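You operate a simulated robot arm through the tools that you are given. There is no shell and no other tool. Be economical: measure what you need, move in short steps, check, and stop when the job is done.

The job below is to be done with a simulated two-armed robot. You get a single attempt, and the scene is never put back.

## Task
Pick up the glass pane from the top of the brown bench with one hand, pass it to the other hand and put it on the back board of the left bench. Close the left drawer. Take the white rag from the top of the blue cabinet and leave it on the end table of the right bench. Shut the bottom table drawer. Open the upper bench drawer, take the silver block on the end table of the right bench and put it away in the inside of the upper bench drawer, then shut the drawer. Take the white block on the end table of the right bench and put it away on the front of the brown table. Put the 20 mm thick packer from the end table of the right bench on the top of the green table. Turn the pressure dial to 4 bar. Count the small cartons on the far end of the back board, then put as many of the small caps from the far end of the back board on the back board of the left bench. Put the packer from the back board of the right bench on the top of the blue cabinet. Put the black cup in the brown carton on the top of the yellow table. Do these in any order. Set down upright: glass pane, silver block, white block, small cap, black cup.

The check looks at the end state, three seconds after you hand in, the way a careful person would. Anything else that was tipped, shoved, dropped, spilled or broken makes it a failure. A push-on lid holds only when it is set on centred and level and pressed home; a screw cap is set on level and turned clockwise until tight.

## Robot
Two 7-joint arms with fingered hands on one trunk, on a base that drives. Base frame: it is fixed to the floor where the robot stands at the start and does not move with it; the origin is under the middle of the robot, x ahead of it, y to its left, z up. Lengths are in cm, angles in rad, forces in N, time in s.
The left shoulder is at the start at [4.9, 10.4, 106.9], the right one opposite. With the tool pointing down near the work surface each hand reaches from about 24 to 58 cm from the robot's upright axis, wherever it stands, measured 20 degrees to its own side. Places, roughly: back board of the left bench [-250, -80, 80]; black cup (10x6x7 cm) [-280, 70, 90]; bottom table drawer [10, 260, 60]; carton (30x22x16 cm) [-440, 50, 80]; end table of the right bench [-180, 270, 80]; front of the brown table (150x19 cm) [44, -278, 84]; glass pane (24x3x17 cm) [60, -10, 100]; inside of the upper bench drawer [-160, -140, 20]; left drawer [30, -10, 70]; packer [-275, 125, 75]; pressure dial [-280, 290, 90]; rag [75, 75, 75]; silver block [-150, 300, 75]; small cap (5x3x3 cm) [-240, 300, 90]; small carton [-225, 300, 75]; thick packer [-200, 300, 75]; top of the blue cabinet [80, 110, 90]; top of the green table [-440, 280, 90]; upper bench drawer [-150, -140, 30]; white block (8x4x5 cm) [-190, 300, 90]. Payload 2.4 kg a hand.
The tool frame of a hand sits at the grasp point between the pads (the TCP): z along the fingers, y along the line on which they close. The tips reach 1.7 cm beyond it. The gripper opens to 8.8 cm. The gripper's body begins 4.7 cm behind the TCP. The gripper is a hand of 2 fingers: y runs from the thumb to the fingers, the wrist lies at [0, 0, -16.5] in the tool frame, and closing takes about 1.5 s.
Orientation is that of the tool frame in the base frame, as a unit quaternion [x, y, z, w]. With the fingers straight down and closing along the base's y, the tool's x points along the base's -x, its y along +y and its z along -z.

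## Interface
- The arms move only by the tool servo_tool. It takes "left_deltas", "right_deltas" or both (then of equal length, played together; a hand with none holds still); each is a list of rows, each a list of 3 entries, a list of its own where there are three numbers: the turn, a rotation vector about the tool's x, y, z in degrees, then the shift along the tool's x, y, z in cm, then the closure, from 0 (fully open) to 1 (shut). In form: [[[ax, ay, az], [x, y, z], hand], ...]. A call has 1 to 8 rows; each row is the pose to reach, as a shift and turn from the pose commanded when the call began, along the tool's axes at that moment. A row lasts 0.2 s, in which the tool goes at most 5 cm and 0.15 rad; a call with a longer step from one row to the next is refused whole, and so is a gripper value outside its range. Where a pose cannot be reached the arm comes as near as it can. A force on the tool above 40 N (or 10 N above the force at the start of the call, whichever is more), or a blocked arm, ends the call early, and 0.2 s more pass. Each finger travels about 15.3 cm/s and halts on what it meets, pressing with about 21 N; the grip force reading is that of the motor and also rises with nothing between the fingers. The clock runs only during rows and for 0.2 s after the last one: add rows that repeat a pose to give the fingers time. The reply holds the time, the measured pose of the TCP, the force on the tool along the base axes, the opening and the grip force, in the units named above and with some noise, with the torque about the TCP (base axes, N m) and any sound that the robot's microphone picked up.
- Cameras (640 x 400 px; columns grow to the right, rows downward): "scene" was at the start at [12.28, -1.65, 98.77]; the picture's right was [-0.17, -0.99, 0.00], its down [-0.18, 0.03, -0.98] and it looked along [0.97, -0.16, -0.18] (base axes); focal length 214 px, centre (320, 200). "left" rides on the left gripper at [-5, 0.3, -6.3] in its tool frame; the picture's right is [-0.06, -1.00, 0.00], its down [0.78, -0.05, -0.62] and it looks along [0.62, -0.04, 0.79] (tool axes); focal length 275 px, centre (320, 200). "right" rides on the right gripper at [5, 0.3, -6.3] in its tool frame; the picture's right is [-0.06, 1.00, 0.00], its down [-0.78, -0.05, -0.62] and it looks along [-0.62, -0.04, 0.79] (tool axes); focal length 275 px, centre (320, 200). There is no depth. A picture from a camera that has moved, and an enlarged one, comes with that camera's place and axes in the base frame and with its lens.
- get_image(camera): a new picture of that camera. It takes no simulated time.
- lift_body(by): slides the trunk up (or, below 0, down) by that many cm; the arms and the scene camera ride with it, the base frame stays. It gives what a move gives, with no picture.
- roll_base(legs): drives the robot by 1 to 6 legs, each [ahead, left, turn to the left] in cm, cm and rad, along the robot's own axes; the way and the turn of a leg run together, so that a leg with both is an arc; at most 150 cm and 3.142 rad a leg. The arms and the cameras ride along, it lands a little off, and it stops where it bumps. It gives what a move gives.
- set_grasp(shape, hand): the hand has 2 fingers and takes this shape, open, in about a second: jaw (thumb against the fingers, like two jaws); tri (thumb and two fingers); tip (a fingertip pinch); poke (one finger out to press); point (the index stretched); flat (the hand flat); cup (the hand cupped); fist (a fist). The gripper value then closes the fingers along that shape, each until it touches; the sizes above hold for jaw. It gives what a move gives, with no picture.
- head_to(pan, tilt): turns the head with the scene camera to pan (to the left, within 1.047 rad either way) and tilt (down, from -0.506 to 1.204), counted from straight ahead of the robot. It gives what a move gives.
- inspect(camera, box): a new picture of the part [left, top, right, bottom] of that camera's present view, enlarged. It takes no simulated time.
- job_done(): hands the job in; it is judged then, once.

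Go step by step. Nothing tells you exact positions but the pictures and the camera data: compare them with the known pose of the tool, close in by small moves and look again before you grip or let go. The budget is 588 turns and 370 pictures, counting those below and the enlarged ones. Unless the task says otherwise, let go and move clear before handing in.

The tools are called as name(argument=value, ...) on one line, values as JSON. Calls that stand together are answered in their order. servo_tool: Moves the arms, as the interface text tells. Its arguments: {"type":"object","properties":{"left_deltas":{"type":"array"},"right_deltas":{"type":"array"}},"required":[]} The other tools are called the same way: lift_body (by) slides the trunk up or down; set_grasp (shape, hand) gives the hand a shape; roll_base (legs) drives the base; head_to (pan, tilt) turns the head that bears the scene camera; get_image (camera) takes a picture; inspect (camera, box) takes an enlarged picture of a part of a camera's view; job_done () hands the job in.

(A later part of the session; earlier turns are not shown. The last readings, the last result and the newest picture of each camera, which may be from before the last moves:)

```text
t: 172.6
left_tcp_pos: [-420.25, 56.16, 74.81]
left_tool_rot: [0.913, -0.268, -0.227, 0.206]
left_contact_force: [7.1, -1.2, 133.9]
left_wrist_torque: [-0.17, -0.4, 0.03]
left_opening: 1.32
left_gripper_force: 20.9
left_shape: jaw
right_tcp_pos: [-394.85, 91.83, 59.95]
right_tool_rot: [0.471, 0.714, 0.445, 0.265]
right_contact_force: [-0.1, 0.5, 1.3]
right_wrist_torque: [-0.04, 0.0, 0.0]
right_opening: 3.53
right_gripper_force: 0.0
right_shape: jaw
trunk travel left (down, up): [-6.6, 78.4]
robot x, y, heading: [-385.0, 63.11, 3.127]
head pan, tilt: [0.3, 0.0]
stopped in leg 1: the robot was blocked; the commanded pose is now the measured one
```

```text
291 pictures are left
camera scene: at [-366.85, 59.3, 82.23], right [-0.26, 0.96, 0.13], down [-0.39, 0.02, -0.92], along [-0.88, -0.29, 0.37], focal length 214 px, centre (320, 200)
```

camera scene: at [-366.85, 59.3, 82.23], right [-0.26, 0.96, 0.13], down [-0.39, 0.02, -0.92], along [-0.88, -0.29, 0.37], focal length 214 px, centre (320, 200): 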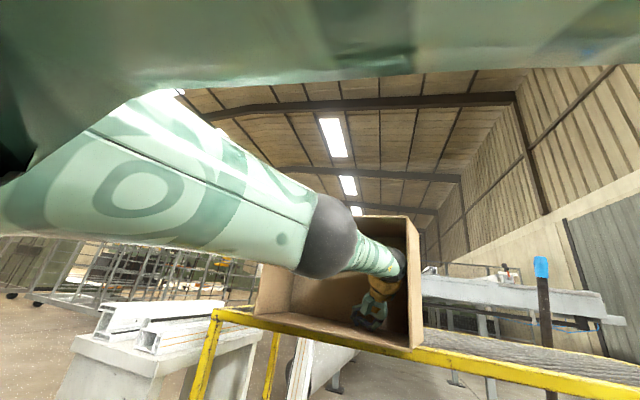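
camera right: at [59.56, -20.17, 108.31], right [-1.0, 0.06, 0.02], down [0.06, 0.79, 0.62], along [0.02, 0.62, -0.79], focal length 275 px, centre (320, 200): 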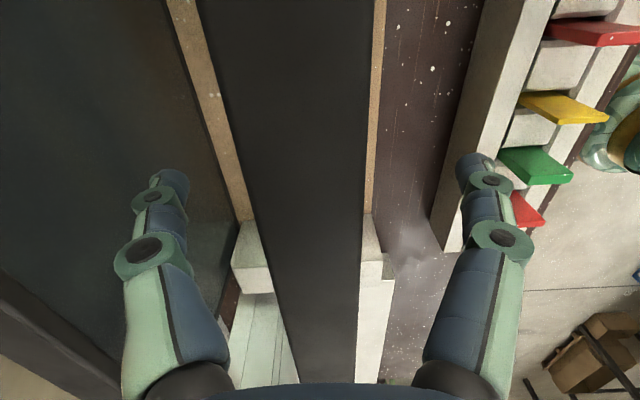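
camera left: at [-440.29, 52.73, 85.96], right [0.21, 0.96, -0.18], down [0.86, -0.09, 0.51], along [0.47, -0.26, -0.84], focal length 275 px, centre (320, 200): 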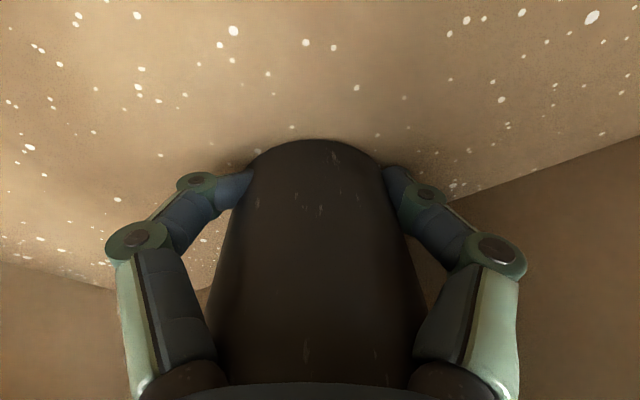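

The carton has tipped toward me and the robot is leaning further. I'll try driving back again to get the base under the body.

roll_base(legs=[[-20, 0, 0]])

get_image(camera="scene")

```text
t: 173.3
left_tcp_pos: [-427.67, 51.46, 73.95]
left_tool_rot: [0.897, -0.249, -0.236, 0.277]
left_contact_force: [19.8, -22.9, 142.7]
left_wrist_torque: [1.96, 2.28, -2.62]
left_opening: 1.39
left_gripper_force: 20.9
left_shape: jaw
right_tcp_pos: [-394.71, 93.75, 52.2]
right_tool_rot: [0.25, 0.672, 0.659, 0.228]
right_contact_force: [0.5, 0.5, 0.5]
right_wrist_torque: [-0.01, 0.0, 0.01]
right_opening: 3.53
right_gripper_force: 0.0
right_shape: jaw
trunk travel left (down, up): [-6.6, 78.4]
robot x, y, heading: [-384.95, 64.69, 3.077]
head pan, tilt: [0.3, 0.0]
stopped in leg 1: the robot was blocked; the commanded pose is now the measured one
```

```text
290 pictures are left
camera scene: at [-371.63, 60.86, 81.88], right [-0.22, 0.97, 0.1], down [-0.34, 0.02, -0.94], along [-0.92, -0.24, 0.33], focal length 214 px, centre (320, 200)
```

scene: 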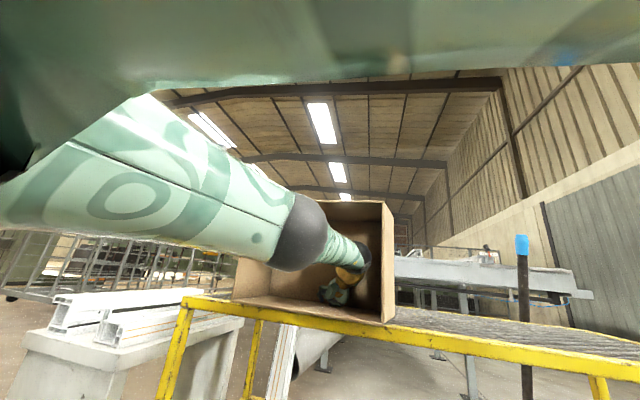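

The lean is decreasing now. I'll let time pass with a head move and watch.

head_to(pan=0.3, tilt=0.4)

get_image(camera="scene")

```text
t: 174.2
left_tcp_pos: [-427.58, 51.44, 74.02]
left_tool_rot: [0.899, -0.253, -0.234, 0.271]
left_contact_force: [9.8, 0.1, 142.2]
left_wrist_torque: [-0.29, 1.03, -0.84]
left_opening: 1.41
left_gripper_force: 21.1
left_shape: jaw
right_tcp_pos: [-395.21, 93.36, 52.04]
right_tool_rot: [0.246, 0.675, 0.658, 0.225]
right_contact_force: [-1.0, 0.5, 0.0]
right_wrist_torque: [0.0, 0.03, 0.01]
right_opening: 3.49
right_gripper_force: 0.2
right_shape: jaw
trunk travel left (down, up): [-6.6, 78.4]
robot x, y, heading: [-385.07, 64.16, 3.092]
head pan, tilt: [0.3, 0.4]
```

```text
289 pictures are left
camera scene: at [-373.3, 60.78, 78.51], right [-0.23, 0.97, 0.1], down [0.04, 0.11, -0.99], along [-0.97, -0.22, -0.07], focal length 214 px, centre (320, 200)
```

scene: 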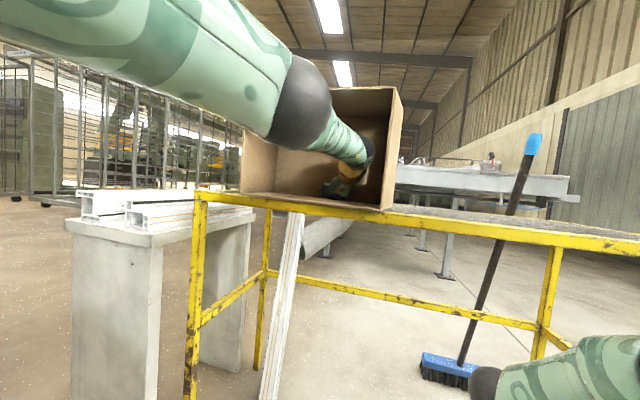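

The robot has settled, propped back on its left arm, with the carton on its side on the table. I'll ease the left hand upward in small steps to let the base come down.

servo_tool(left_deltas=[[[0, 0, 0], [-0.28, 0.6, -0.75], 1], [[0, 0, 0], [-0.57, 1.2, -1.5], 1], [[0, 0, 0], [-0.85, 1.8, -2.2], 1], [[0, 0, 0], [-1.1, 2.4, -3.0], 1]])

get_image(camera="scene")

```text
t: 174.5
left_tcp_pos: [-428.49, 52.53, 73.82]
left_tool_rot: [0.888, -0.283, -0.273, 0.239]
left_contact_force: [6.3, 5.4, 140.5]
left_wrist_torque: [-1.91, 0.67, -0.24]
left_opening: 1.41
left_gripper_force: 21.0
left_shape: jaw
right_tcp_pos: [-395.49, 89.9, 50.6]
right_tool_rot: [0.123, 0.657, 0.722, 0.177]
right_contact_force: [0.5, 1.0, -0.7]
right_wrist_torque: [0.0, 0.0, -0.01]
right_opening: 3.56
right_gripper_force: 0.1
right_shape: jaw
trunk travel left (down, up): [-6.6, 78.4]
robot x, y, heading: [-385.3, 63.65, 3.103]
head pan, tilt: [0.3, 0.4]
stopped in row 1 (left hand): the arm was blocked; the commanded pose is now the measured one
```

```text
288 pictures are left
camera scene: at [-373.33, 60.72, 78.49], right [-0.24, 0.97, 0.1], down [0.04, 0.11, -0.99], along [-0.97, -0.23, -0.07], focal length 214 px, centre (320, 200)
```

scene: 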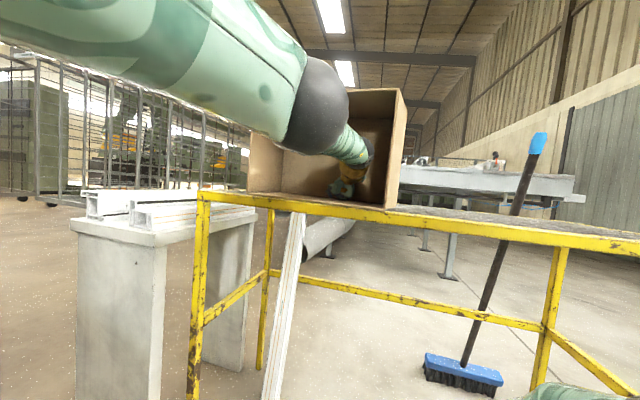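

The arms sag each time a call is stopped as blocked, so I'll use very small steps. I'll draw the left hand gently toward me, out of the carton.

servo_tool(left_deltas=[[[0, 0, 0], [0.2, 0.05, -0.35], 0.5], [[0, 0, 0], [0.4, 0.1, -0.7], 0.5], [[0, 0, 0], [0.6, 0.15, -1.05], 0.5], [[0, 0, 0], [0.8, 0.2, -1.4], 0.5], [[0, 0, 0], [1.0, 0.25, -1.75], 0.5], [[0, 0, 0], [1.2, 0.3, -2.1], 0.5]])

get_image(camera="left")

```text
t: 174.8
left_tcp_pos: [-428.08, 45.75, 74.02]
left_tool_rot: [0.88, -0.238, -0.238, 0.335]
left_contact_force: [17.9, 2.2, 150.2]
left_wrist_torque: [3.52, -3.32, -0.32]
left_opening: 1.99
left_gripper_force: 0.0
left_shape: jaw
right_tcp_pos: [-399.12, 92.42, 54.47]
right_tool_rot: [0.076, 0.654, 0.722, 0.211]
right_contact_force: [0.4, -1.1, 0.8]
right_wrist_torque: [0.01, 0.02, 0.0]
right_opening: 3.51
right_gripper_force: 0.0
right_shape: jaw
trunk travel left (down, up): [-6.6, 78.4]
robot x, y, heading: [-385.55, 63.27, 3.119]
head pan, tilt: [0.3, 0.4]
stopped in row 1 (left hand): the force on the tool passed its limit at 161 N (the readings are from after the stop); the commanded pose is now the measured one
```

```text
287 pictures are left
camera left: at [-428.39, 51.5, 79.74], right [0.21, 0.7, -0.68], down [0.98, -0.13, 0.17], along [0.03, -0.71, -0.71], focal length 275 px, centre (320, 200)
```

left: 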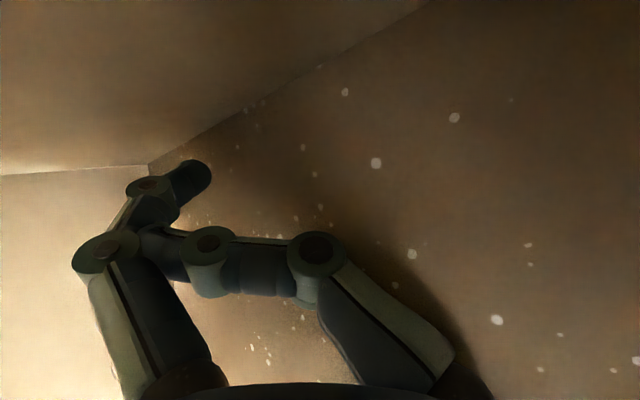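

The cup has left the hand, and the fingers press on the carton's wall. I'll look down to see the base and where the cup went.

head_to(pan=0, tilt=1.2)

get_image(camera="scene")

```text
t: 175.9
left_tcp_pos: [-428.13, 45.76, 74.18]
left_tool_rot: [0.881, -0.238, -0.237, 0.332]
left_contact_force: [10.9, 3.7, 148.9]
left_wrist_torque: [3.5, -3.44, -0.16]
left_opening: 2.19
left_gripper_force: 0.0
left_shape: jaw
right_tcp_pos: [-399.26, 92.06, 54.33]
right_tool_rot: [0.076, 0.655, 0.722, 0.208]
right_contact_force: [-0.1, 0.8, -0.7]
right_wrist_torque: [0.04, 0.0, 0.02]
right_opening: 3.52
right_gripper_force: 0.0
right_shape: jaw
trunk travel left (down, up): [-6.6, 78.4]
robot x, y, heading: [-385.33, 63.57, 3.118]
head pan, tilt: [0.0, 1.201]
```

```text
286 pictures are left
camera scene: at [-372.23, 63.2, 71.49], right [0.02, 1.0, 0.0], down [0.75, -0.02, -0.66], along [-0.66, 0.01, -0.75], focal length 214 px, centre (320, 200)
```

scene: 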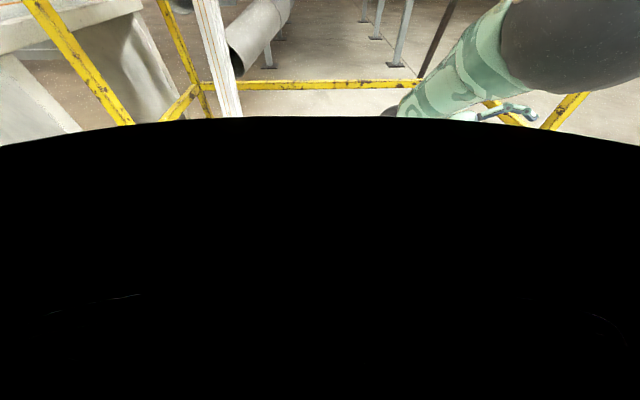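

Only the left hand is holding the front up. I'll fold the hand by rotating its fingers forward and up, with a small rise, so the load lets it yield.

servo_tool(left_deltas=[[[-7.4, -2.7, 0], [-0.25, 0.7, -0.66], 0.5], [[-14.8, -5.4, 0], [-0.5, 1.4, -1.3], 0.5], [[-22, -8, 0], [-0.8, 2.1, -2], 0.5], [[-29, -10.6, 0], [-1, 2.8, -2.6], 0.5]])

lift_body(by=10)

```text
t: 176.2
left_tcp_pos: [-428.7, 44.26, 74.19]
left_tool_rot: [0.865, -0.261, -0.228, 0.364]
left_contact_force: [35.7, -27.0, 154.7]
left_wrist_torque: [4.44, -3.66, -2.03]
left_opening: 2.19
left_gripper_force: 0.0
left_shape: jaw
left hand out of reach, approached as far as the arm can: row 1
right_tcp_pos: [-398.22, 89.3, 50.48]
right_tool_rot: [-0.038, 0.685, 0.706, 0.176]
right_contact_force: [0.1, 1.2, 0.5]
right_wrist_torque: [0.01, 0.0, 0.0]
right_opening: 3.54
right_gripper_force: 0.1
right_shape: jaw
trunk travel left (down, up): [-6.6, 78.4]
robot x, y, heading: [-385.35, 64.57, 3.069]
head pan, tilt: [0.0, 1.201]
stopped in row 1 (left hand): the arm was blocked; the commanded pose is now the measured one
```

```text
t: 176.6
left_tcp_pos: [-427.21, 36.0, 75.13]
left_tool_rot: [0.841, -0.196, -0.159, 0.479]
left_contact_force: [4.5, -22.1, 154.9]
left_wrist_torque: [5.4, -3.25, -1.11]
left_opening: 1.56
left_gripper_force: 0.0
left_shape: jaw
right_tcp_pos: [-401.18, 93.89, 53.92]
right_tool_rot: [-0.076, 0.677, 0.695, 0.23]
right_contact_force: [-0.2, 0.9, 0.1]
right_wrist_torque: [-0.03, -0.02, 0.03]
right_opening: 3.53
right_gripper_force: 0.0
right_shape: jaw
trunk travel left (down, up): [-6.9, 78.0]
robot x, y, heading: [-385.26, 65.07, 3.064]
head pan, tilt: [0.0, 1.201]
stopped: the arm was blocked; the commanded pose is now the measured one
```

The hand is yielding sideways and the trunk gains a little. I'll repeat the lift.

lift_body(by=10)

lift_body(by=10)

lift_body(by=10)

head_to(pan=0.2, tilt=0.5)

get_image(camera="scene")

```text
t: 176.9
left_tcp_pos: [-428.29, 40.17, 74.11]
left_tool_rot: [0.882, -0.225, -0.253, 0.328]
left_contact_force: [0.9, 45.6, 139.5]
left_wrist_torque: [1.91, -2.99, 1.13]
left_opening: 2.19
left_gripper_force: 0.0
left_shape: jaw
right_tcp_pos: [-407.67, 89.69, 54.67]
right_tool_rot: [-0.15, 0.677, 0.707, 0.14]
right_contact_force: [-1.0, -1.0, 0.2]
right_wrist_torque: [0.0, 0.02, -0.01]
right_opening: 3.55
right_gripper_force: 0.1
right_shape: jaw
trunk travel left (down, up): [-7.3, 77.7]
robot x, y, heading: [-385.34, 62.27, -3.129]
head pan, tilt: [0.0, 1.201]
stopped: the arm was blocked; the commanded pose is now the measured one
```

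```text
t: 177.2
left_tcp_pos: [-426.54, 33.38, 75.14]
left_tool_rot: [0.846, -0.183, -0.165, 0.474]
left_contact_force: [-6.2, -60.4, 151.7]
left_wrist_torque: [5.88, -3.28, -1.05]
left_opening: 1.93
left_gripper_force: 0.0
left_shape: jaw
right_tcp_pos: [-404.23, 99.16, 61.69]
right_tool_rot: [0.017, 0.654, 0.728, 0.205]
right_contact_force: [0.3, 1.2, 0.6]
right_wrist_torque: [-0.02, -0.05, -0.01]
right_opening: 3.51
right_gripper_force: 0.0
right_shape: jaw
trunk travel left (down, up): [-7.5, 77.4]
robot x, y, heading: [-385.36, 63.86, 3.082]
head pan, tilt: [0.0, 1.201]
stopped: the arm was blocked; the commanded pose is now the measured one
```

```text
t: 177.6
left_tcp_pos: [-427.55, 36.41, 74.13]
left_tool_rot: [0.888, -0.198, -0.27, 0.314]
left_contact_force: [0.5, 57.8, 143.5]
left_wrist_torque: [1.63, -2.94, 0.86]
left_opening: 2.25
left_gripper_force: 0.1
left_shape: jaw
right_tcp_pos: [-410.32, 87.19, 57.53]
right_tool_rot: [-0.193, 0.628, 0.74, 0.148]
right_contact_force: [0.1, 0.3, 0.0]
right_wrist_torque: [0.0, -0.02, -0.04]
right_opening: 3.55
right_gripper_force: 0.0
right_shape: jaw
trunk travel left (down, up): [-7.9, 77.1]
robot x, y, heading: [-384.97, 59.87, -3.067]
head pan, tilt: [0.0, 1.201]
stopped: the arm was blocked; the commanded pose is now the measured one
```

```text
t: 178.6
left_tcp_pos: [-427.68, 35.37, 74.01]
left_tool_rot: [0.889, -0.191, -0.263, 0.324]
left_contact_force: [-2.9, 3.5, 142.3]
left_wrist_torque: [3.03, -3.22, -0.18]
left_opening: 2.26
left_gripper_force: 0.0
left_shape: jaw
right_tcp_pos: [-409.9, 88.19, 57.7]
right_tool_rot: [-0.184, 0.628, 0.74, 0.155]
right_contact_force: [0.4, 0.1, -0.7]
right_wrist_torque: [-0.02, 0.02, 0.01]
right_opening: 3.52
right_gripper_force: 0.0
right_shape: jaw
trunk travel left (down, up): [-7.9, 77.1]
robot x, y, heading: [-385.01, 60.17, -3.08]
head pan, tilt: [0.201, 0.499]
```

```text
285 pictures are left
camera scene: at [-373.89, 59.23, 78.75], right [-0.25, 0.97, 0.06], down [0.15, 0.1, -0.98], along [-0.96, -0.24, -0.17], focal length 214 px, centre (320, 200)
```

scene: 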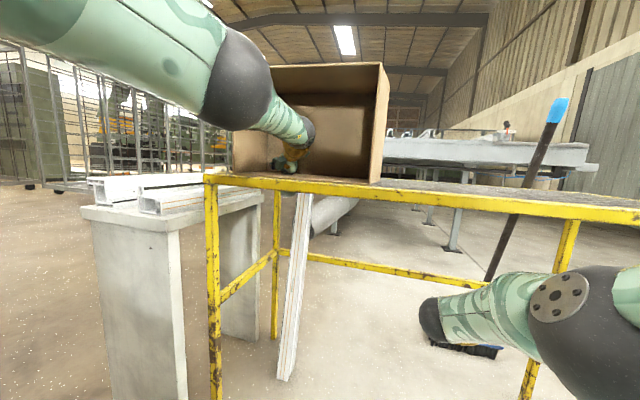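

The robot still leans on the left hand. I'll curl the left fingers into a fist to shorten the prop.

set_grasp(hand="left", shape="fist")

servo_tool(left_deltas=[[[0, 0, 0], [0, 0, -1], 1], [[0, 0, 0], [0, 0, -2], 1], [[0, 0, 0], [0, 0, -3], 1], [[0, 0, 0], [0, 0, -4], 1]])

get_image(camera="scene")

```text
t: 179.5
left_tcp_pos: [-427.61, 35.28, 74.09]
left_tool_rot: [0.888, -0.189, -0.263, 0.325]
left_contact_force: [-3.4, -0.5, 143.4]
left_wrist_torque: [2.65, -2.93, -0.08]
left_opening: 0.03
left_gripper_force: 0.0
left_shape: fist
right_tcp_pos: [-409.71, 88.29, 57.68]
right_tool_rot: [-0.183, 0.628, 0.74, 0.157]
right_contact_force: [-0.8, -0.6, 0.3]
right_wrist_torque: [-0.03, 0.0, 0.01]
right_opening: 3.52
right_gripper_force: 0.1
right_shape: jaw
trunk travel left (down, up): [-7.9, 77.1]
robot x, y, heading: [-384.99, 60.04, -3.077]
head pan, tilt: [0.201, 0.499]
```

```text
t: 179.8
left_tcp_pos: [-427.63, 35.11, 73.96]
left_tool_rot: [0.892, -0.201, -0.258, 0.311]
left_contact_force: [-10.1, -12.4, 141.3]
left_wrist_torque: [2.58, -2.96, -0.38]
left_opening: 0.0
left_gripper_force: 0.1
left_shape: fist
right_tcp_pos: [-409.35, 93.95, 62.93]
right_tool_rot: [-0.088, 0.615, 0.75, 0.227]
right_contact_force: [-0.8, 0.3, 0.1]
right_wrist_torque: [-0.02, 0.0, 0.03]
right_opening: 3.51
right_gripper_force: 0.1
right_shape: jaw
trunk travel left (down, up): [-7.9, 77.1]
robot x, y, heading: [-385.15, 60.22, -3.084]
head pan, tilt: [0.201, 0.499]
stopped in row 1 (left hand): the arm was blocked; the commanded pose is now the measured one
```

```text
284 pictures are left
camera scene: at [-374.05, 59.37, 78.77], right [-0.24, 0.97, 0.06], down [0.15, 0.1, -0.98], along [-0.96, -0.23, -0.17], focal length 214 px, centre (320, 200)
```

scene: 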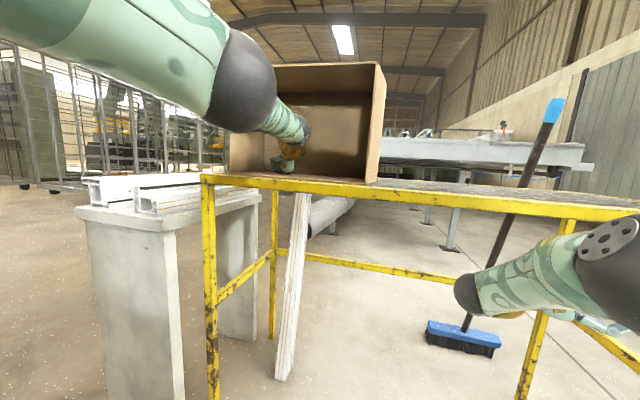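

The arm seems to act like a straight strut. I'll pull the hand back toward the shoulder with one full-size step to bend the elbow.

servo_tool(left_deltas=[[[0, 0, 0], [2.19, -0.83, -4.28], 1], [[0, 0, 0], [4.3, -1.6, -8.5], 1], [[0, 0, 0], [6.4, -2.4, -12.7], 1]])

get_image(camera="scene")

```text
t: 180.2
left_tcp_pos: [-429.95, 50.04, 74.22]
left_tool_rot: [0.887, -0.205, -0.407, 0.076]
left_contact_force: [11.4, 23.8, 139.3]
left_wrist_torque: [-2.05, -1.18, 0.32]
left_opening: 0.01
left_gripper_force: 0.0
left_shape: fist
right_tcp_pos: [-410.97, 86.87, 58.13]
right_tool_rot: [-0.237, 0.595, 0.743, 0.192]
right_contact_force: [0.3, -0.2, -0.5]
right_wrist_torque: [0.02, -0.01, -0.01]
right_opening: 3.57
right_gripper_force: 0.1
right_shape: jaw
trunk travel left (down, up): [-7.9, 77.1]
robot x, y, heading: [-385.15, 59.39, -3.051]
head pan, tilt: [0.201, 0.499]
stopped in row 1 (left hand): the arm was blocked; the commanded pose is now the measured one
```

```text
283 pictures are left
camera scene: at [-374.05, 58.63, 78.73], right [-0.28, 0.96, 0.06], down [0.15, 0.11, -0.98], along [-0.95, -0.26, -0.18], focal length 214 px, centre (320, 200)
```

scene: 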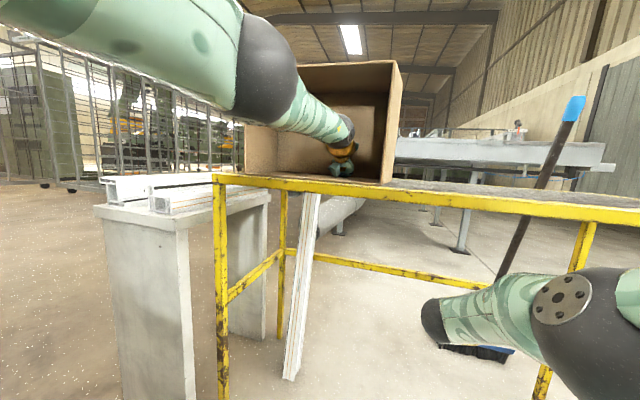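

The hand slides sideways easily. I'll pull it horizontally toward me so it slides off the table edge.

servo_tool(left_deltas=[[[0, 0, 0], [2.8, -1.45, -3.6], 1], [[0, 0, 0], [5.6, -2.9, -7.2], 1], [[0, 0, 0], [8.4, -4.3, -10.8], 1]])

servo_tool(left_deltas=[[[0, 0, 0], [2.8, -1.45, -3.6], 1], [[0, 0, 0], [5.6, -2.9, -7.2], 1], [[0, 0, 0], [8.4, -4.3, -10.8], 1]])

get_image(camera="scene")

```text
t: 180.5
left_tcp_pos: [-431.82, 57.16, 74.8]
left_tool_rot: [0.868, -0.201, -0.452, -0.056]
left_contact_force: [40.9, 9.2, 147.1]
left_wrist_torque: [-2.77, -0.1, 0.84]
left_opening: 0.0
left_gripper_force: 0.0
left_shape: fist
right_tcp_pos: [-413.18, 91.24, 62.25]
right_tool_rot: [-0.156, 0.58, 0.753, 0.269]
right_contact_force: [0.2, -0.1, 1.7]
right_wrist_torque: [-0.01, 0.02, -0.01]
right_opening: 3.53
right_gripper_force: 0.0
right_shape: jaw
trunk travel left (down, up): [-7.9, 77.1]
robot x, y, heading: [-385.08, 58.77, -3.048]
head pan, tilt: [0.201, 0.499]
stopped in row 1 (left hand): the arm was blocked; the commanded pose is now the measured one
```

```text
t: 180.8
left_tcp_pos: [-432.76, 60.66, 75.56]
left_tool_rot: [0.852, -0.174, -0.463, -0.174]
left_contact_force: [6.9, 31.3, 148.8]
left_wrist_torque: [-1.6, 0.17, 0.83]
left_opening: 0.0
left_gripper_force: 0.0
left_shape: fist
right_tcp_pos: [-416.55, 83.91, 55.99]
right_tool_rot: [-0.312, 0.542, 0.739, 0.25]
right_contact_force: [-0.2, -0.1, -0.1]
right_wrist_torque: [-0.01, 0.0, -0.01]
right_opening: 3.53
right_gripper_force: 0.1
right_shape: jaw
trunk travel left (down, up): [-7.9, 77.1]
robot x, y, heading: [-385.05, 57.37, -2.991]
head pan, tilt: [0.201, 0.499]
stopped in row 1 (left hand): the arm was blocked; the commanded pose is now the measured one
```

```text
282 pictures are left
camera scene: at [-379.27, 56.17, 78.33], right [-0.34, 0.94, 0.05], down [0.22, 0.13, -0.97], along [-0.92, -0.31, -0.25], focal length 214 px, centre (320, 200)
```

scene: 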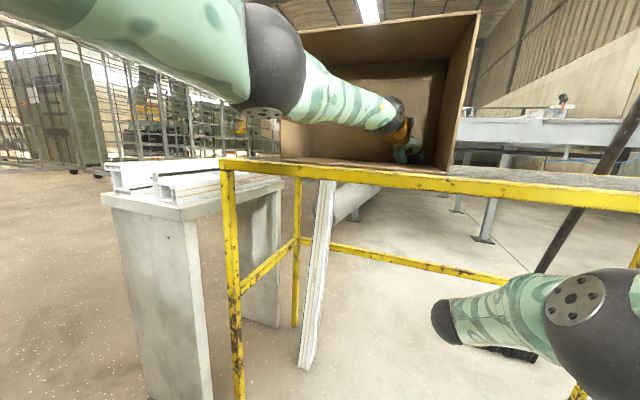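

The lean has dropped to about 0.24 rad, so this works. I'll keep pulling.

servo_tool(left_deltas=[[[0, 0, 0], [2.8, -1.45, -3.6], 1], [[0, 0, 0], [5.6, -2.9, -7.2], 1]])

servo_tool(left_deltas=[[[0, 0, 0], [2, -1, -4.3], 1], [[0, 0, 0], [4, -2, -8.6], 1]])

servo_tool(left_deltas=[[[0, 0, 0], [2, -1, -4.3], 1], [[0, 0, 0], [4, -2, -8.6], 1]])

get_image(camera="scene")

```text
t: 181.2
left_tcp_pos: [-433.91, 64.12, 75.23]
left_tool_rot: [0.82, -0.117, -0.472, -0.3]
left_contact_force: [28.0, 21.5, 163.1]
left_wrist_torque: [-2.97, -1.8, 0.81]
left_opening: 0.01
left_gripper_force: 0.0
left_shape: fist
right_tcp_pos: [-420.62, 86.72, 60.1]
right_tool_rot: [-0.24, 0.523, 0.754, 0.315]
right_contact_force: [0.1, 0.0, -1.2]
right_wrist_torque: [-0.03, 0.01, -0.01]
right_opening: 3.51
right_gripper_force: 0.0
right_shape: jaw
trunk travel left (down, up): [-7.9, 77.1]
robot x, y, heading: [-384.77, 56.09, -2.963]
head pan, tilt: [0.201, 0.499]
stopped in row 1 (left hand): the arm was blocked; the commanded pose is now the measured one
```

```text
t: 181.5
left_tcp_pos: [-434.61, 66.58, 76.04]
left_tool_rot: [0.763, -0.151, -0.554, -0.298]
left_contact_force: [32.7, 2.6, 15.5]
left_wrist_torque: [-0.44, -0.1, 0.54]
left_opening: 0.02
left_gripper_force: 0.1
left_shape: fist
right_tcp_pos: [-421.26, 84.21, 56.38]
right_tool_rot: [-0.337, 0.5, 0.731, 0.318]
right_contact_force: [-0.1, 0.0, -0.1]
right_wrist_torque: [0.01, 0.02, -0.03]
right_opening: 3.54
right_gripper_force: 0.1
right_shape: jaw
trunk travel left (down, up): [-7.9, 77.1]
robot x, y, heading: [-385.12, 56.13, -2.973]
head pan, tilt: [0.201, 0.499]
stopped in row 1 (left hand): the force on the tool passed its limit at 179 N (the readings are from after the stop); the commanded pose is now the measured one
```

```text
t: 181.8
left_tcp_pos: [-438.16, 63.57, 77.29]
left_tool_rot: [0.714, -0.189, -0.626, -0.25]
left_contact_force: [14.5, -1.8, -1.8]
left_wrist_torque: [0.06, -0.01, 0.41]
left_opening: 0.0
left_gripper_force: 0.1
left_shape: fist
right_tcp_pos: [-423.08, 88.7, 60.91]
right_tool_rot: [-0.259, 0.497, 0.739, 0.375]
right_contact_force: [0.0, -0.3, -0.5]
right_wrist_torque: [-0.03, -0.01, 0.01]
right_opening: 3.51
right_gripper_force: 0.0
right_shape: jaw
trunk travel left (down, up): [-7.9, 77.1]
robot x, y, heading: [-384.75, 56.81, -2.981]
head pan, tilt: [0.201, 0.499]
stopped in row 1 (left hand): the force on the tool passed its limit at 59 N (the readings are from after the stop); the commanded pose is now the measured one
```

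```text
281 pictures are left
camera scene: at [-384.75, 54.63, 77.48], right [-0.35, 0.94, 0.04], down [0.29, 0.14, -0.95], along [-0.89, -0.32, -0.32], focal length 214 px, centre (320, 200)
```

scene: 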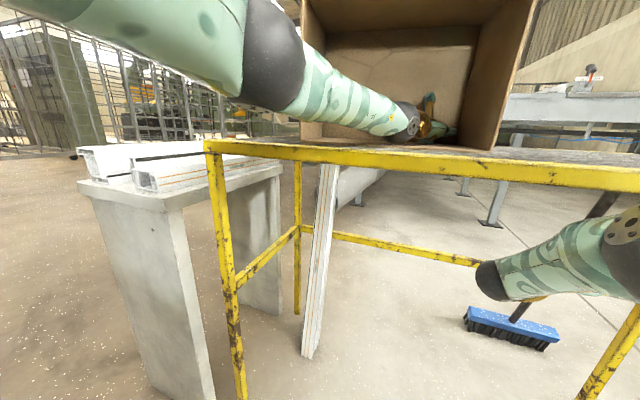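

The hand force is gone and the lean is about 0.16 rad. I'll try raising the trunk now.

lift_body(by=8)

get_image(camera="scene")

```text
t: 182.1
left_tcp_pos: [-439.23, 62.44, 78.43]
left_tool_rot: [0.68, -0.208, -0.664, -0.233]
left_contact_force: [-0.7, 0.2, 0.1]
left_wrist_torque: [-0.07, 0.01, -0.01]
left_opening: 0.0
left_gripper_force: 0.0
left_shape: fist
right_tcp_pos: [-423.19, 85.11, 55.82]
right_tool_rot: [-0.402, 0.445, 0.71, 0.369]
right_contact_force: [-0.1, -0.7, 0.6]
right_wrist_torque: [0.01, -0.03, 0.0]
right_opening: 3.52
right_gripper_force: 0.0
right_shape: jaw
trunk travel left (down, up): [-8.2, 76.8]
robot x, y, heading: [-384.67, 57.09, -2.991]
head pan, tilt: [0.201, 0.499]
stopped: the force on the tool passed its limit at 52 N (the readings are from after the stop); the commanded pose is now the measured one
```

```text
280 pictures are left
camera scene: at [-385.0, 55.14, 77.74], right [-0.34, 0.94, 0.04], down [0.29, 0.14, -0.95], along [-0.9, -0.31, -0.32], focal length 214 px, centre (320, 200)
```

scene: 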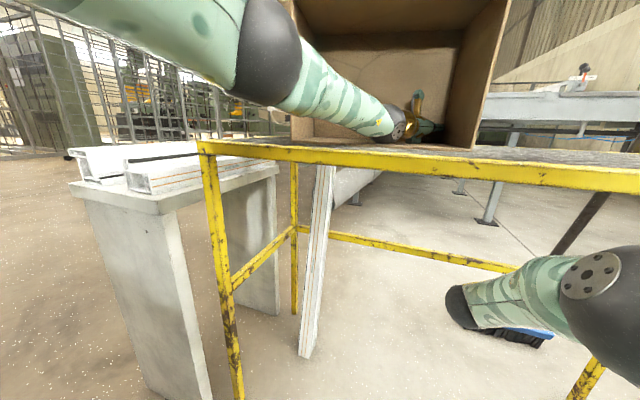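

Forces are near zero between stops. I'll repeat the lift.

lift_body(by=8)

lift_body(by=8)

lift_body(by=8)

get_image(camera="scene")

```text
t: 182.4
left_tcp_pos: [-437.94, 65.95, 79.32]
left_tool_rot: [-0.625, 0.283, 0.687, 0.239]
left_contact_force: [-0.3, -0.5, 0.2]
left_wrist_torque: [0.03, 0.02, -0.02]
left_opening: 0.0
left_gripper_force: 0.0
left_shape: fist
right_tcp_pos: [-426.32, 86.31, 62.47]
right_tool_rot: [-0.322, 0.441, 0.735, 0.403]
right_contact_force: [-1.1, 0.4, -0.1]
right_wrist_torque: [0.01, 0.04, 0.01]
right_opening: 3.47
right_gripper_force: 0.1
right_shape: jaw
trunk travel left (down, up): [-8.5, 76.5]
robot x, y, heading: [-384.73, 56.17, -2.968]
head pan, tilt: [0.201, 0.499]
stopped: the arm was blocked; the commanded pose is now the measured one
```

```text
t: 182.8
left_tcp_pos: [-435.86, 69.91, 79.77]
left_tool_rot: [-0.572, 0.372, 0.686, 0.254]
left_contact_force: [-16.4, -35.5, -8.9]
left_wrist_torque: [-0.14, 0.26, -0.78]
left_opening: 0.0
left_gripper_force: 0.0
left_shape: fist
right_tcp_pos: [-427.31, 80.29, 56.5]
right_tool_rot: [-0.468, 0.367, 0.701, 0.393]
right_contact_force: [-1.3, -0.7, -0.8]
right_wrist_torque: [-0.01, 0.02, -0.02]
right_opening: 3.56
right_gripper_force: 0.1
right_shape: jaw
trunk travel left (down, up): [-8.9, 76.1]
robot x, y, heading: [-384.05, 55.59, -2.945]
head pan, tilt: [0.201, 0.499]
stopped: the arm was blocked; the commanded pose is now the measured one
```

```text
t: 183.1
left_tcp_pos: [-435.86, 68.11, 78.98]
left_tool_rot: [-0.557, 0.422, 0.675, 0.237]
left_contact_force: [-0.8, 0.2, 0.3]
left_wrist_torque: [0.02, -0.03, -0.01]
left_opening: 0.0
left_gripper_force: 0.0
left_shape: fist
right_tcp_pos: [-427.43, 87.27, 63.94]
right_tool_rot: [-0.378, 0.394, 0.707, 0.45]
right_contact_force: [0.1, 1.1, 0.1]
right_wrist_torque: [-0.02, -0.01, 0.01]
right_opening: 3.53
right_gripper_force: 0.0
right_shape: jaw
trunk travel left (down, up): [-9.2, 75.7]
robot x, y, heading: [-384.09, 56.96, -2.986]
head pan, tilt: [0.201, 0.499]
stopped: the arm was blocked; the commanded pose is now the measured one
```

```text
279 pictures are left
camera scene: at [-385.5, 54.64, 78.53], right [-0.34, 0.94, 0.04], down [0.3, 0.15, -0.94], along [-0.89, -0.31, -0.34], focal length 214 px, centre (320, 200)
```

scene: 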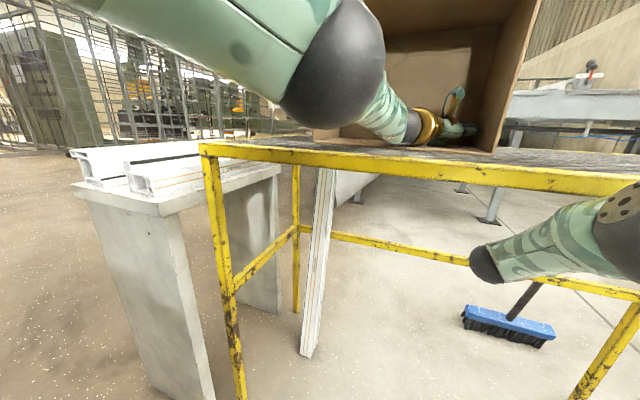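

The hand now lies nearly horizontal with the forearm on the table edge. I'll move the left hand straight up.

servo_tool(left_deltas=[[[0, 0, 0], [-2, 0.6, 0], 1], [[0, 0, 0], [-4, 1.2, 0], 1], [[0, 0, 0], [-6, 1.9, 0], 1], [[0, 0, 0], [-8, 2.5, 0], 1]])

get_image(camera="scene")

```text
t: 183.4
left_tcp_pos: [-438.42, 60.85, 78.62]
left_tool_rot: [-0.565, 0.423, 0.67, 0.23]
left_contact_force: [0.3, -0.2, 0.3]
left_wrist_torque: [0.01, -0.01, 0.02]
left_opening: 0.0
left_gripper_force: 0.1
left_shape: fist
right_tcp_pos: [-430.93, 79.47, 59.37]
right_tool_rot: [-0.471, 0.327, 0.69, 0.442]
right_contact_force: [0.4, 0.8, 1.1]
right_wrist_torque: [-0.01, 0.02, -0.02]
right_opening: 3.52
right_gripper_force: 0.0
right_shape: jaw
trunk travel left (down, up): [-9.2, 75.7]
robot x, y, heading: [-383.9, 54.56, -2.921]
head pan, tilt: [0.201, 0.499]
stopped in row 1 (left hand): the arm was blocked; the commanded pose is now the measured one
```

```text
278 pictures are left
camera scene: at [-387.38, 51.87, 77.99], right [-0.41, 0.91, 0.03], down [0.32, 0.17, -0.93], along [-0.85, -0.37, -0.37], focal length 214 px, centre (320, 200)
```

scene: 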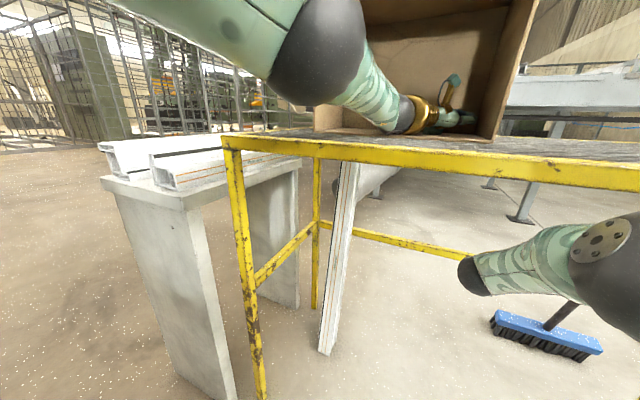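

The lean is down to about 0.12 rad and both hand forces are zero. I'll try driving back.

roll_base(legs=[[-15, 0, 0]])

get_image(camera="scene")

```text
t: 184.1
left_tcp_pos: [-439.9, 56.57, 78.6]
left_tool_rot: [-0.573, 0.416, 0.669, 0.224]
left_contact_force: [0.5, -0.1, -0.5]
left_wrist_torque: [0.01, 0.0, -0.01]
left_opening: 0.0
left_gripper_force: 0.1
left_shape: fist
right_tcp_pos: [-430.65, 83.75, 60.98]
right_tool_rot: [-0.48, 0.305, 0.654, 0.5]
right_contact_force: [-0.1, 0.3, -0.3]
right_wrist_torque: [0.0, 0.03, 0.02]
right_opening: 3.54
right_gripper_force: 0.1
right_shape: jaw
trunk travel left (down, up): [-9.2, 75.7]
robot x, y, heading: [-383.73, 56.43, -2.966]
head pan, tilt: [0.201, 0.499]
stopped in leg 1: the robot was blocked; the commanded pose is now the measured one
```

```text
277 pictures are left
camera scene: at [-387.12, 53.7, 78.05], right [-0.37, 0.93, 0.03], down [0.33, 0.16, -0.93], along [-0.87, -0.34, -0.37], focal length 214 px, centre (320, 200)
```

scene: 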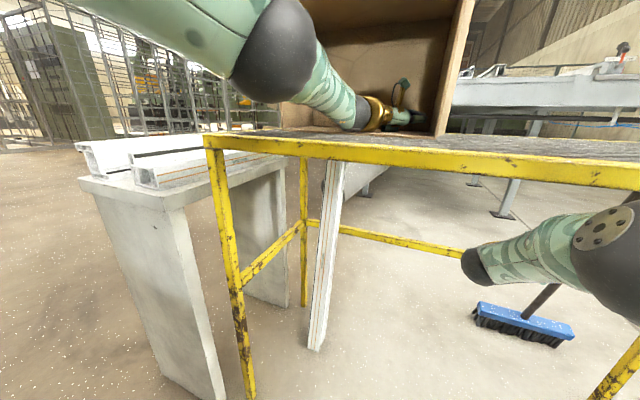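

The base is still held by the left arm. I'll draw the left hand up and toward me in repeated steps.

servo_tool(left_deltas=[[[0, 0, 0], [-3.7, -1.8, -2.0], 1], [[0, 0, 0], [-7.4, -3.6, -4.0], 1]])

servo_tool(left_deltas=[[[0, 0, 0], [-3.7, -1.8, -2.0], 1], [[0, 0, 0], [-7.4, -3.6, -4.0], 1]])

servo_tool(left_deltas=[[[0, 0, 0], [-3.7, -1.8, -2.0], 1], [[0, 0, 0], [-7.4, -3.6, -4.0], 1]])

get_image(camera="scene")

```text
t: 184.5
left_tcp_pos: [-439.95, 53.99, 77.78]
left_tool_rot: [-0.552, 0.47, 0.665, 0.181]
left_contact_force: [0.5, 0.3, 0.4]
left_wrist_torque: [-0.02, -0.01, 0.02]
left_opening: 0.0
left_gripper_force: 0.1
left_shape: fist
right_tcp_pos: [-432.98, 81.71, 61.82]
right_tool_rot: [-0.468, 0.296, 0.656, 0.513]
right_contact_force: [0.3, -0.4, -1.1]
right_wrist_torque: [0.0, -0.03, -0.02]
right_opening: 3.53
right_gripper_force: 0.1
right_shape: jaw
trunk travel left (down, up): [-9.2, 75.7]
robot x, y, heading: [-382.82, 54.83, -2.925]
head pan, tilt: [0.201, 0.499]
stopped in row 1 (right hand): the arm was blocked; the commanded pose is now the measured one
```

```text
t: 184.8
left_tcp_pos: [-437.86, 57.8, 76.38]
left_tool_rot: [-0.507, 0.572, 0.612, 0.204]
left_contact_force: [-3.3, 0.8, 14.5]
left_wrist_torque: [-0.32, -0.27, -0.06]
left_opening: 0.01
left_gripper_force: 0.1
left_shape: fist
right_tcp_pos: [-434.25, 79.23, 60.2]
right_tool_rot: [-0.504, 0.255, 0.637, 0.525]
right_contact_force: [0.2, -0.3, 0.4]
right_wrist_torque: [-0.02, 0.02, -0.04]
right_opening: 3.53
right_gripper_force: 0.0
right_shape: jaw
trunk travel left (down, up): [-9.2, 75.7]
robot x, y, heading: [-382.66, 54.14, -2.904]
head pan, tilt: [0.201, 0.499]
stopped in row 1 (left hand): the arm was blocked; the commanded pose is now the measured one
```

```text
t: 185.1
left_tcp_pos: [-437.07, 55.61, 76.37]
left_tool_rot: [-0.509, 0.572, 0.61, 0.203]
left_contact_force: [-20.8, -5.4, 54.0]
left_wrist_torque: [-1.05, -0.93, -0.57]
left_opening: 0.04
left_gripper_force: 0.0
left_shape: fist
right_tcp_pos: [-433.98, 79.13, 61.24]
right_tool_rot: [-0.497, 0.252, 0.631, 0.539]
right_contact_force: [-0.3, 0.0, -0.6]
right_wrist_torque: [-0.02, -0.03, 0.0]
right_opening: 3.52
right_gripper_force: 0.1
right_shape: jaw
trunk travel left (down, up): [-9.2, 75.7]
robot x, y, heading: [-382.79, 54.26, -2.894]
head pan, tilt: [0.201, 0.499]
stopped in row 1 (left hand): the force on the tool passed its limit at 131 N (the readings are from after the stop); the commanded pose is now the measured one
```

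```text
276 pictures are left
camera scene: at [-388.02, 50.93, 77.34], right [-0.43, 0.9, 0.02], down [0.34, 0.19, -0.92], along [-0.83, -0.39, -0.39], focal length 214 px, centre (320, 200)
```

scene: 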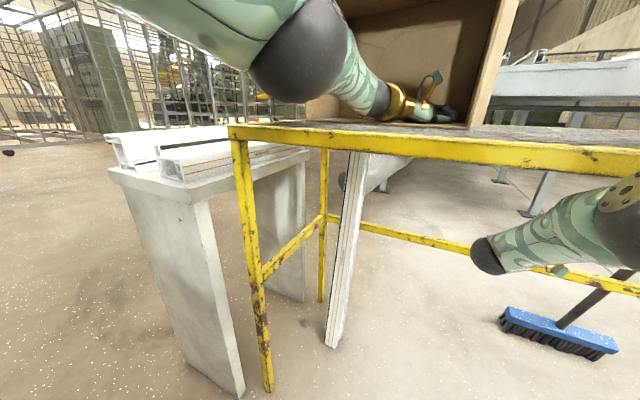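

The right hand has drifted under the table top, which also hooks the robot to it. I'll pull the right hand back out, low and toward me.

servo_tool(right_deltas=[[[0, 0, 0], [1.25, -4.0, -2.0], 0.6], [[0, 0, 0], [2.5, -8.0, -4.0], 0.6], [[0, 0, 0], [3.7, -12.0, -6.0], 0.6], [[0, 0, 0], [5, -16.0, -8.0], 0.6]])

get_image(camera="scene")

```text
t: 185.4
left_tcp_pos: [-438.48, 52.34, 76.88]
left_tool_rot: [-0.512, 0.556, 0.63, 0.176]
left_contact_force: [-0.1, 0.5, -0.8]
left_wrist_torque: [-0.01, -0.01, -0.02]
left_opening: 0.0
left_gripper_force: 0.1
left_shape: fist
right_tcp_pos: [-433.57, 79.53, 62.27]
right_tool_rot: [-0.468, 0.248, 0.637, 0.56]
right_contact_force: [-0.6, -0.3, -0.3]
right_wrist_torque: [-0.05, -0.04, 0.01]
right_opening: 3.49
right_gripper_force: 0.0
right_shape: jaw
right hand out of reach, approached as far as the arm can: row 1
trunk travel left (down, up): [-9.2, 75.7]
robot x, y, heading: [-382.21, 54.53, -2.894]
head pan, tilt: [0.201, 0.499]
stopped in row 1 (left hand): the arm was blocked; the commanded pose is now the measured one
```

```text
275 pictures are left
camera scene: at [-388.3, 51.01, 77.4], right [-0.43, 0.9, 0.02], down [0.35, 0.19, -0.92], along [-0.83, -0.39, -0.4], focal length 214 px, centre (320, 200)
```

scene: 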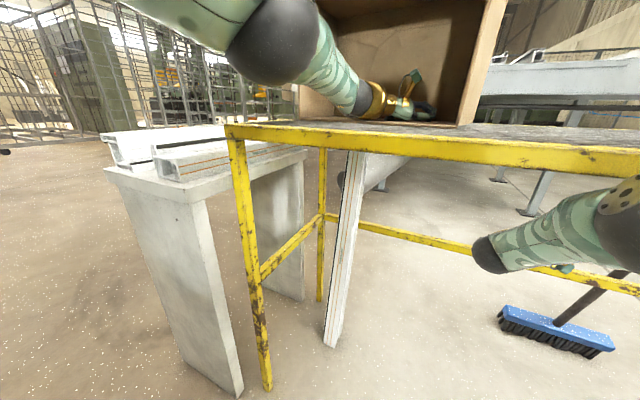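

I need to see what the right arm is doing, so I'll look toward it.

head_to(pan=-0.5, tilt=0.5)

get_image(camera="scene")

get_image(camera="right")

get_image(camera="left")

```text
t: 186.5
left_tcp_pos: [-438.48, 52.31, 76.61]
left_tool_rot: [-0.512, 0.56, 0.627, 0.174]
left_contact_force: [0.7, -0.6, -0.4]
left_wrist_torque: [0.0, 0.03, 0.0]
left_opening: 0.0
left_gripper_force: 0.0
left_shape: fist
right_tcp_pos: [-433.44, 79.73, 62.44]
right_tool_rot: [-0.467, 0.25, 0.638, 0.56]
right_contact_force: [0.0, 0.9, 0.2]
right_wrist_torque: [0.02, 0.0, -0.01]
right_opening: 3.52
right_gripper_force: 0.0
right_shape: jaw
trunk travel left (down, up): [-9.2, 75.7]
robot x, y, heading: [-382.73, 54.49, -2.901]
head pan, tilt: [-0.499, 0.499]
```

```text
274 pictures are left
camera scene: at [-388.84, 57.07, 77.27], right [0.25, 0.97, -0.05], down [0.38, -0.14, -0.91], along [-0.89, 0.21, -0.4], focal length 214 px, centre (320, 200)
```

scene: 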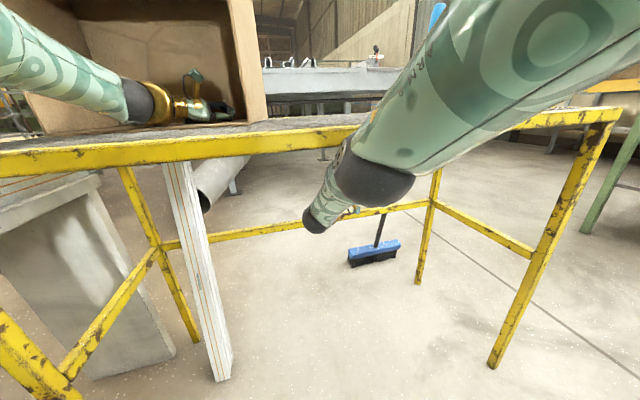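

```text
273 pictures are left
camera right: at [-431.59, 76.77, 55.36], right [-0.95, -0.28, -0.15], down [0.19, -0.88, 0.42], along [-0.25, 0.37, 0.89], focal length 275 px, centre (320, 200)
```

right: 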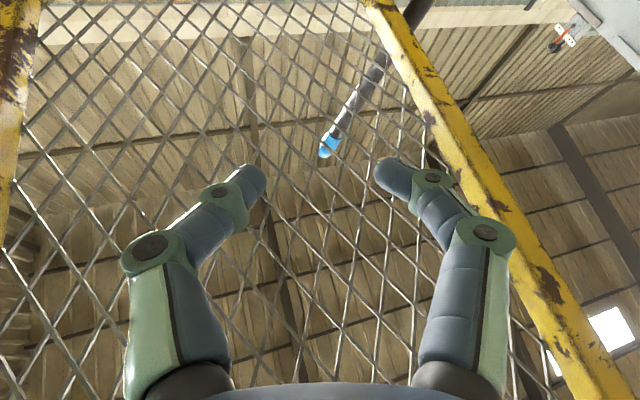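

```text
272 pictures are left
camera left: at [-433.77, 48.52, 81.98], right [0.82, 0.33, -0.47], down [-0.01, -0.81, -0.59], along [-0.58, 0.49, -0.66], focal length 275 px, centre (320, 200)
```

left: 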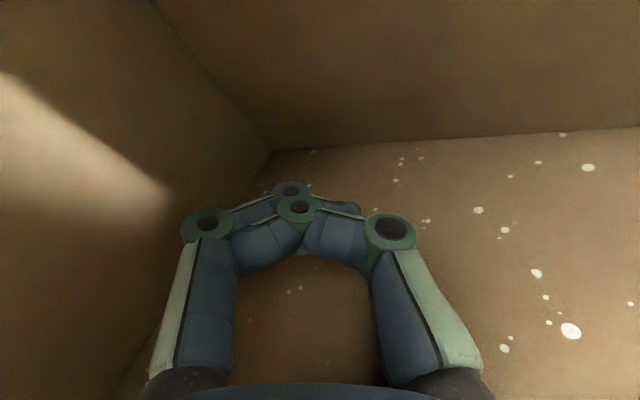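

The robot is almost upright (about 0.08 rad). The right hand points up from beneath the mesh. I'll test the lift again.

lift_body(by=3)

lift_body(by=3)

get_image(camera="scene")

```text
t: 187.0
left_tcp_pos: [-438.7, 49.21, 76.47]
left_tool_rot: [-0.531, 0.545, 0.623, 0.182]
left_contact_force: [-1.3, -0.1, 0.2]
left_wrist_torque: [0.0, -0.05, 0.0]
left_opening: 0.0
left_gripper_force: 0.1
left_shape: fist
right_tcp_pos: [-433.24, 78.39, 61.19]
right_tool_rot: [-0.494, 0.208, 0.62, 0.574]
right_contact_force: [-0.8, 0.7, -0.6]
right_wrist_torque: [0.01, -0.04, -0.01]
right_opening: 3.5
right_gripper_force: 0.0
right_shape: jaw
trunk travel left (down, up): [-11.1, 73.9]
robot x, y, heading: [-381.55, 53.98, -2.884]
head pan, tilt: [-0.499, 0.499]
stopped: the force on the tool passed its limit at 45 N (the readings are from after the stop); the commanded pose is now the measured one
```

```text
t: 187.7
left_tcp_pos: [-438.97, 52.64, 76.27]
left_tool_rot: [-0.53, 0.559, 0.593, 0.235]
left_contact_force: [-1.6, -5.3, 13.5]
left_wrist_torque: [-0.22, -0.21, -0.13]
left_opening: 0.02
left_gripper_force: 0.1
left_shape: fist
right_tcp_pos: [-432.61, 79.02, 60.4]
right_tool_rot: [-0.511, 0.187, 0.603, 0.584]
right_contact_force: [0.1, 0.2, 0.7]
right_wrist_torque: [0.0, -0.01, 0.0]
right_opening: 3.48
right_gripper_force: 0.2
right_shape: jaw
trunk travel left (down, up): [-14.1, 70.9]
robot x, y, heading: [-382.11, 54.13, -2.893]
head pan, tilt: [-0.499, 0.499]
```

```text
271 pictures are left
camera scene: at [-391.72, 55.85, 80.75], right [0.25, 0.97, -0.02], down [0.42, -0.13, -0.9], along [-0.87, 0.22, -0.44], focal length 214 px, centre (320, 200)
```

scene: 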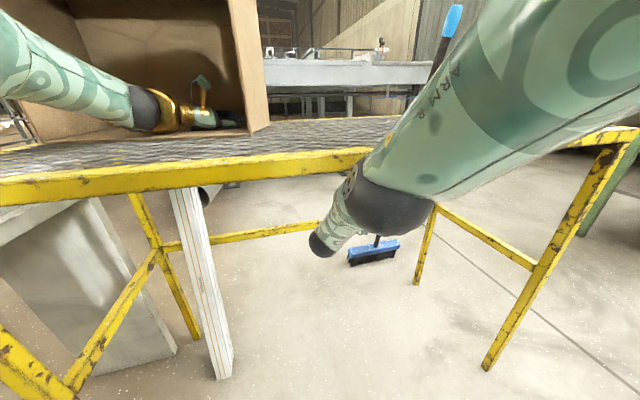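

The lift finished and the robot is upright. Now I'll bring the right hand out from under the table, moving back and slightly down.

servo_tool(right_deltas=[[[0, 0, 0], [1.4, -1.1, -0.6], 0.6], [[0, 0, 0], [2.8, -2.2, -1.2], 0.6], [[0, 0, 0], [4.2, -3.3, -1.8], 0.6], [[0, 0, 0], [5.6, -4.4, -2.4], 0.6]])

get_image(camera="scene")

```text
t: 188.3
left_tcp_pos: [-439.29, 52.96, 76.33]
left_tool_rot: [-0.53, 0.557, 0.593, 0.241]
left_contact_force: [0.4, 0.3, 2.4]
left_wrist_torque: [-0.04, -0.07, 0.02]
left_opening: 0.0
left_gripper_force: 0.0
left_shape: fist
right_tcp_pos: [-432.54, 79.13, 60.37]
right_tool_rot: [-0.508, 0.197, 0.607, 0.579]
right_contact_force: [-0.4, 0.0, -0.6]
right_wrist_torque: [0.0, 0.03, 0.01]
right_opening: 3.5
right_gripper_force: 0.1
right_shape: jaw
trunk travel left (down, up): [-14.1, 70.9]
robot x, y, heading: [-381.53, 54.05, -2.909]
head pan, tilt: [-0.499, 0.499]
stopped in row 2 (right hand): the arm was blocked; the commanded pose is now the measured one
```

```text
270 pictures are left
camera scene: at [-391.98, 55.98, 80.86], right [0.26, 0.97, -0.01], down [0.43, -0.13, -0.89], along [-0.86, 0.23, -0.45], focal length 214 px, centre (320, 200)
```

scene: 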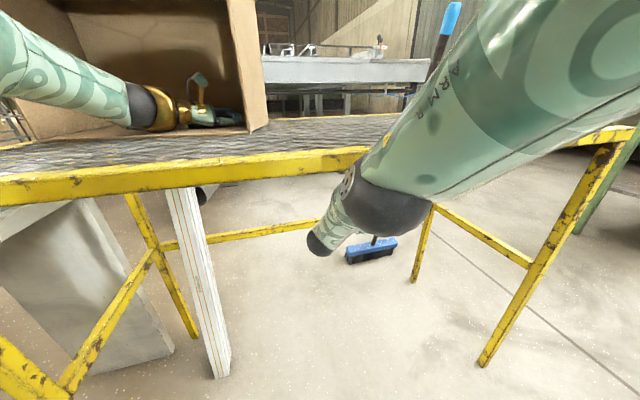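

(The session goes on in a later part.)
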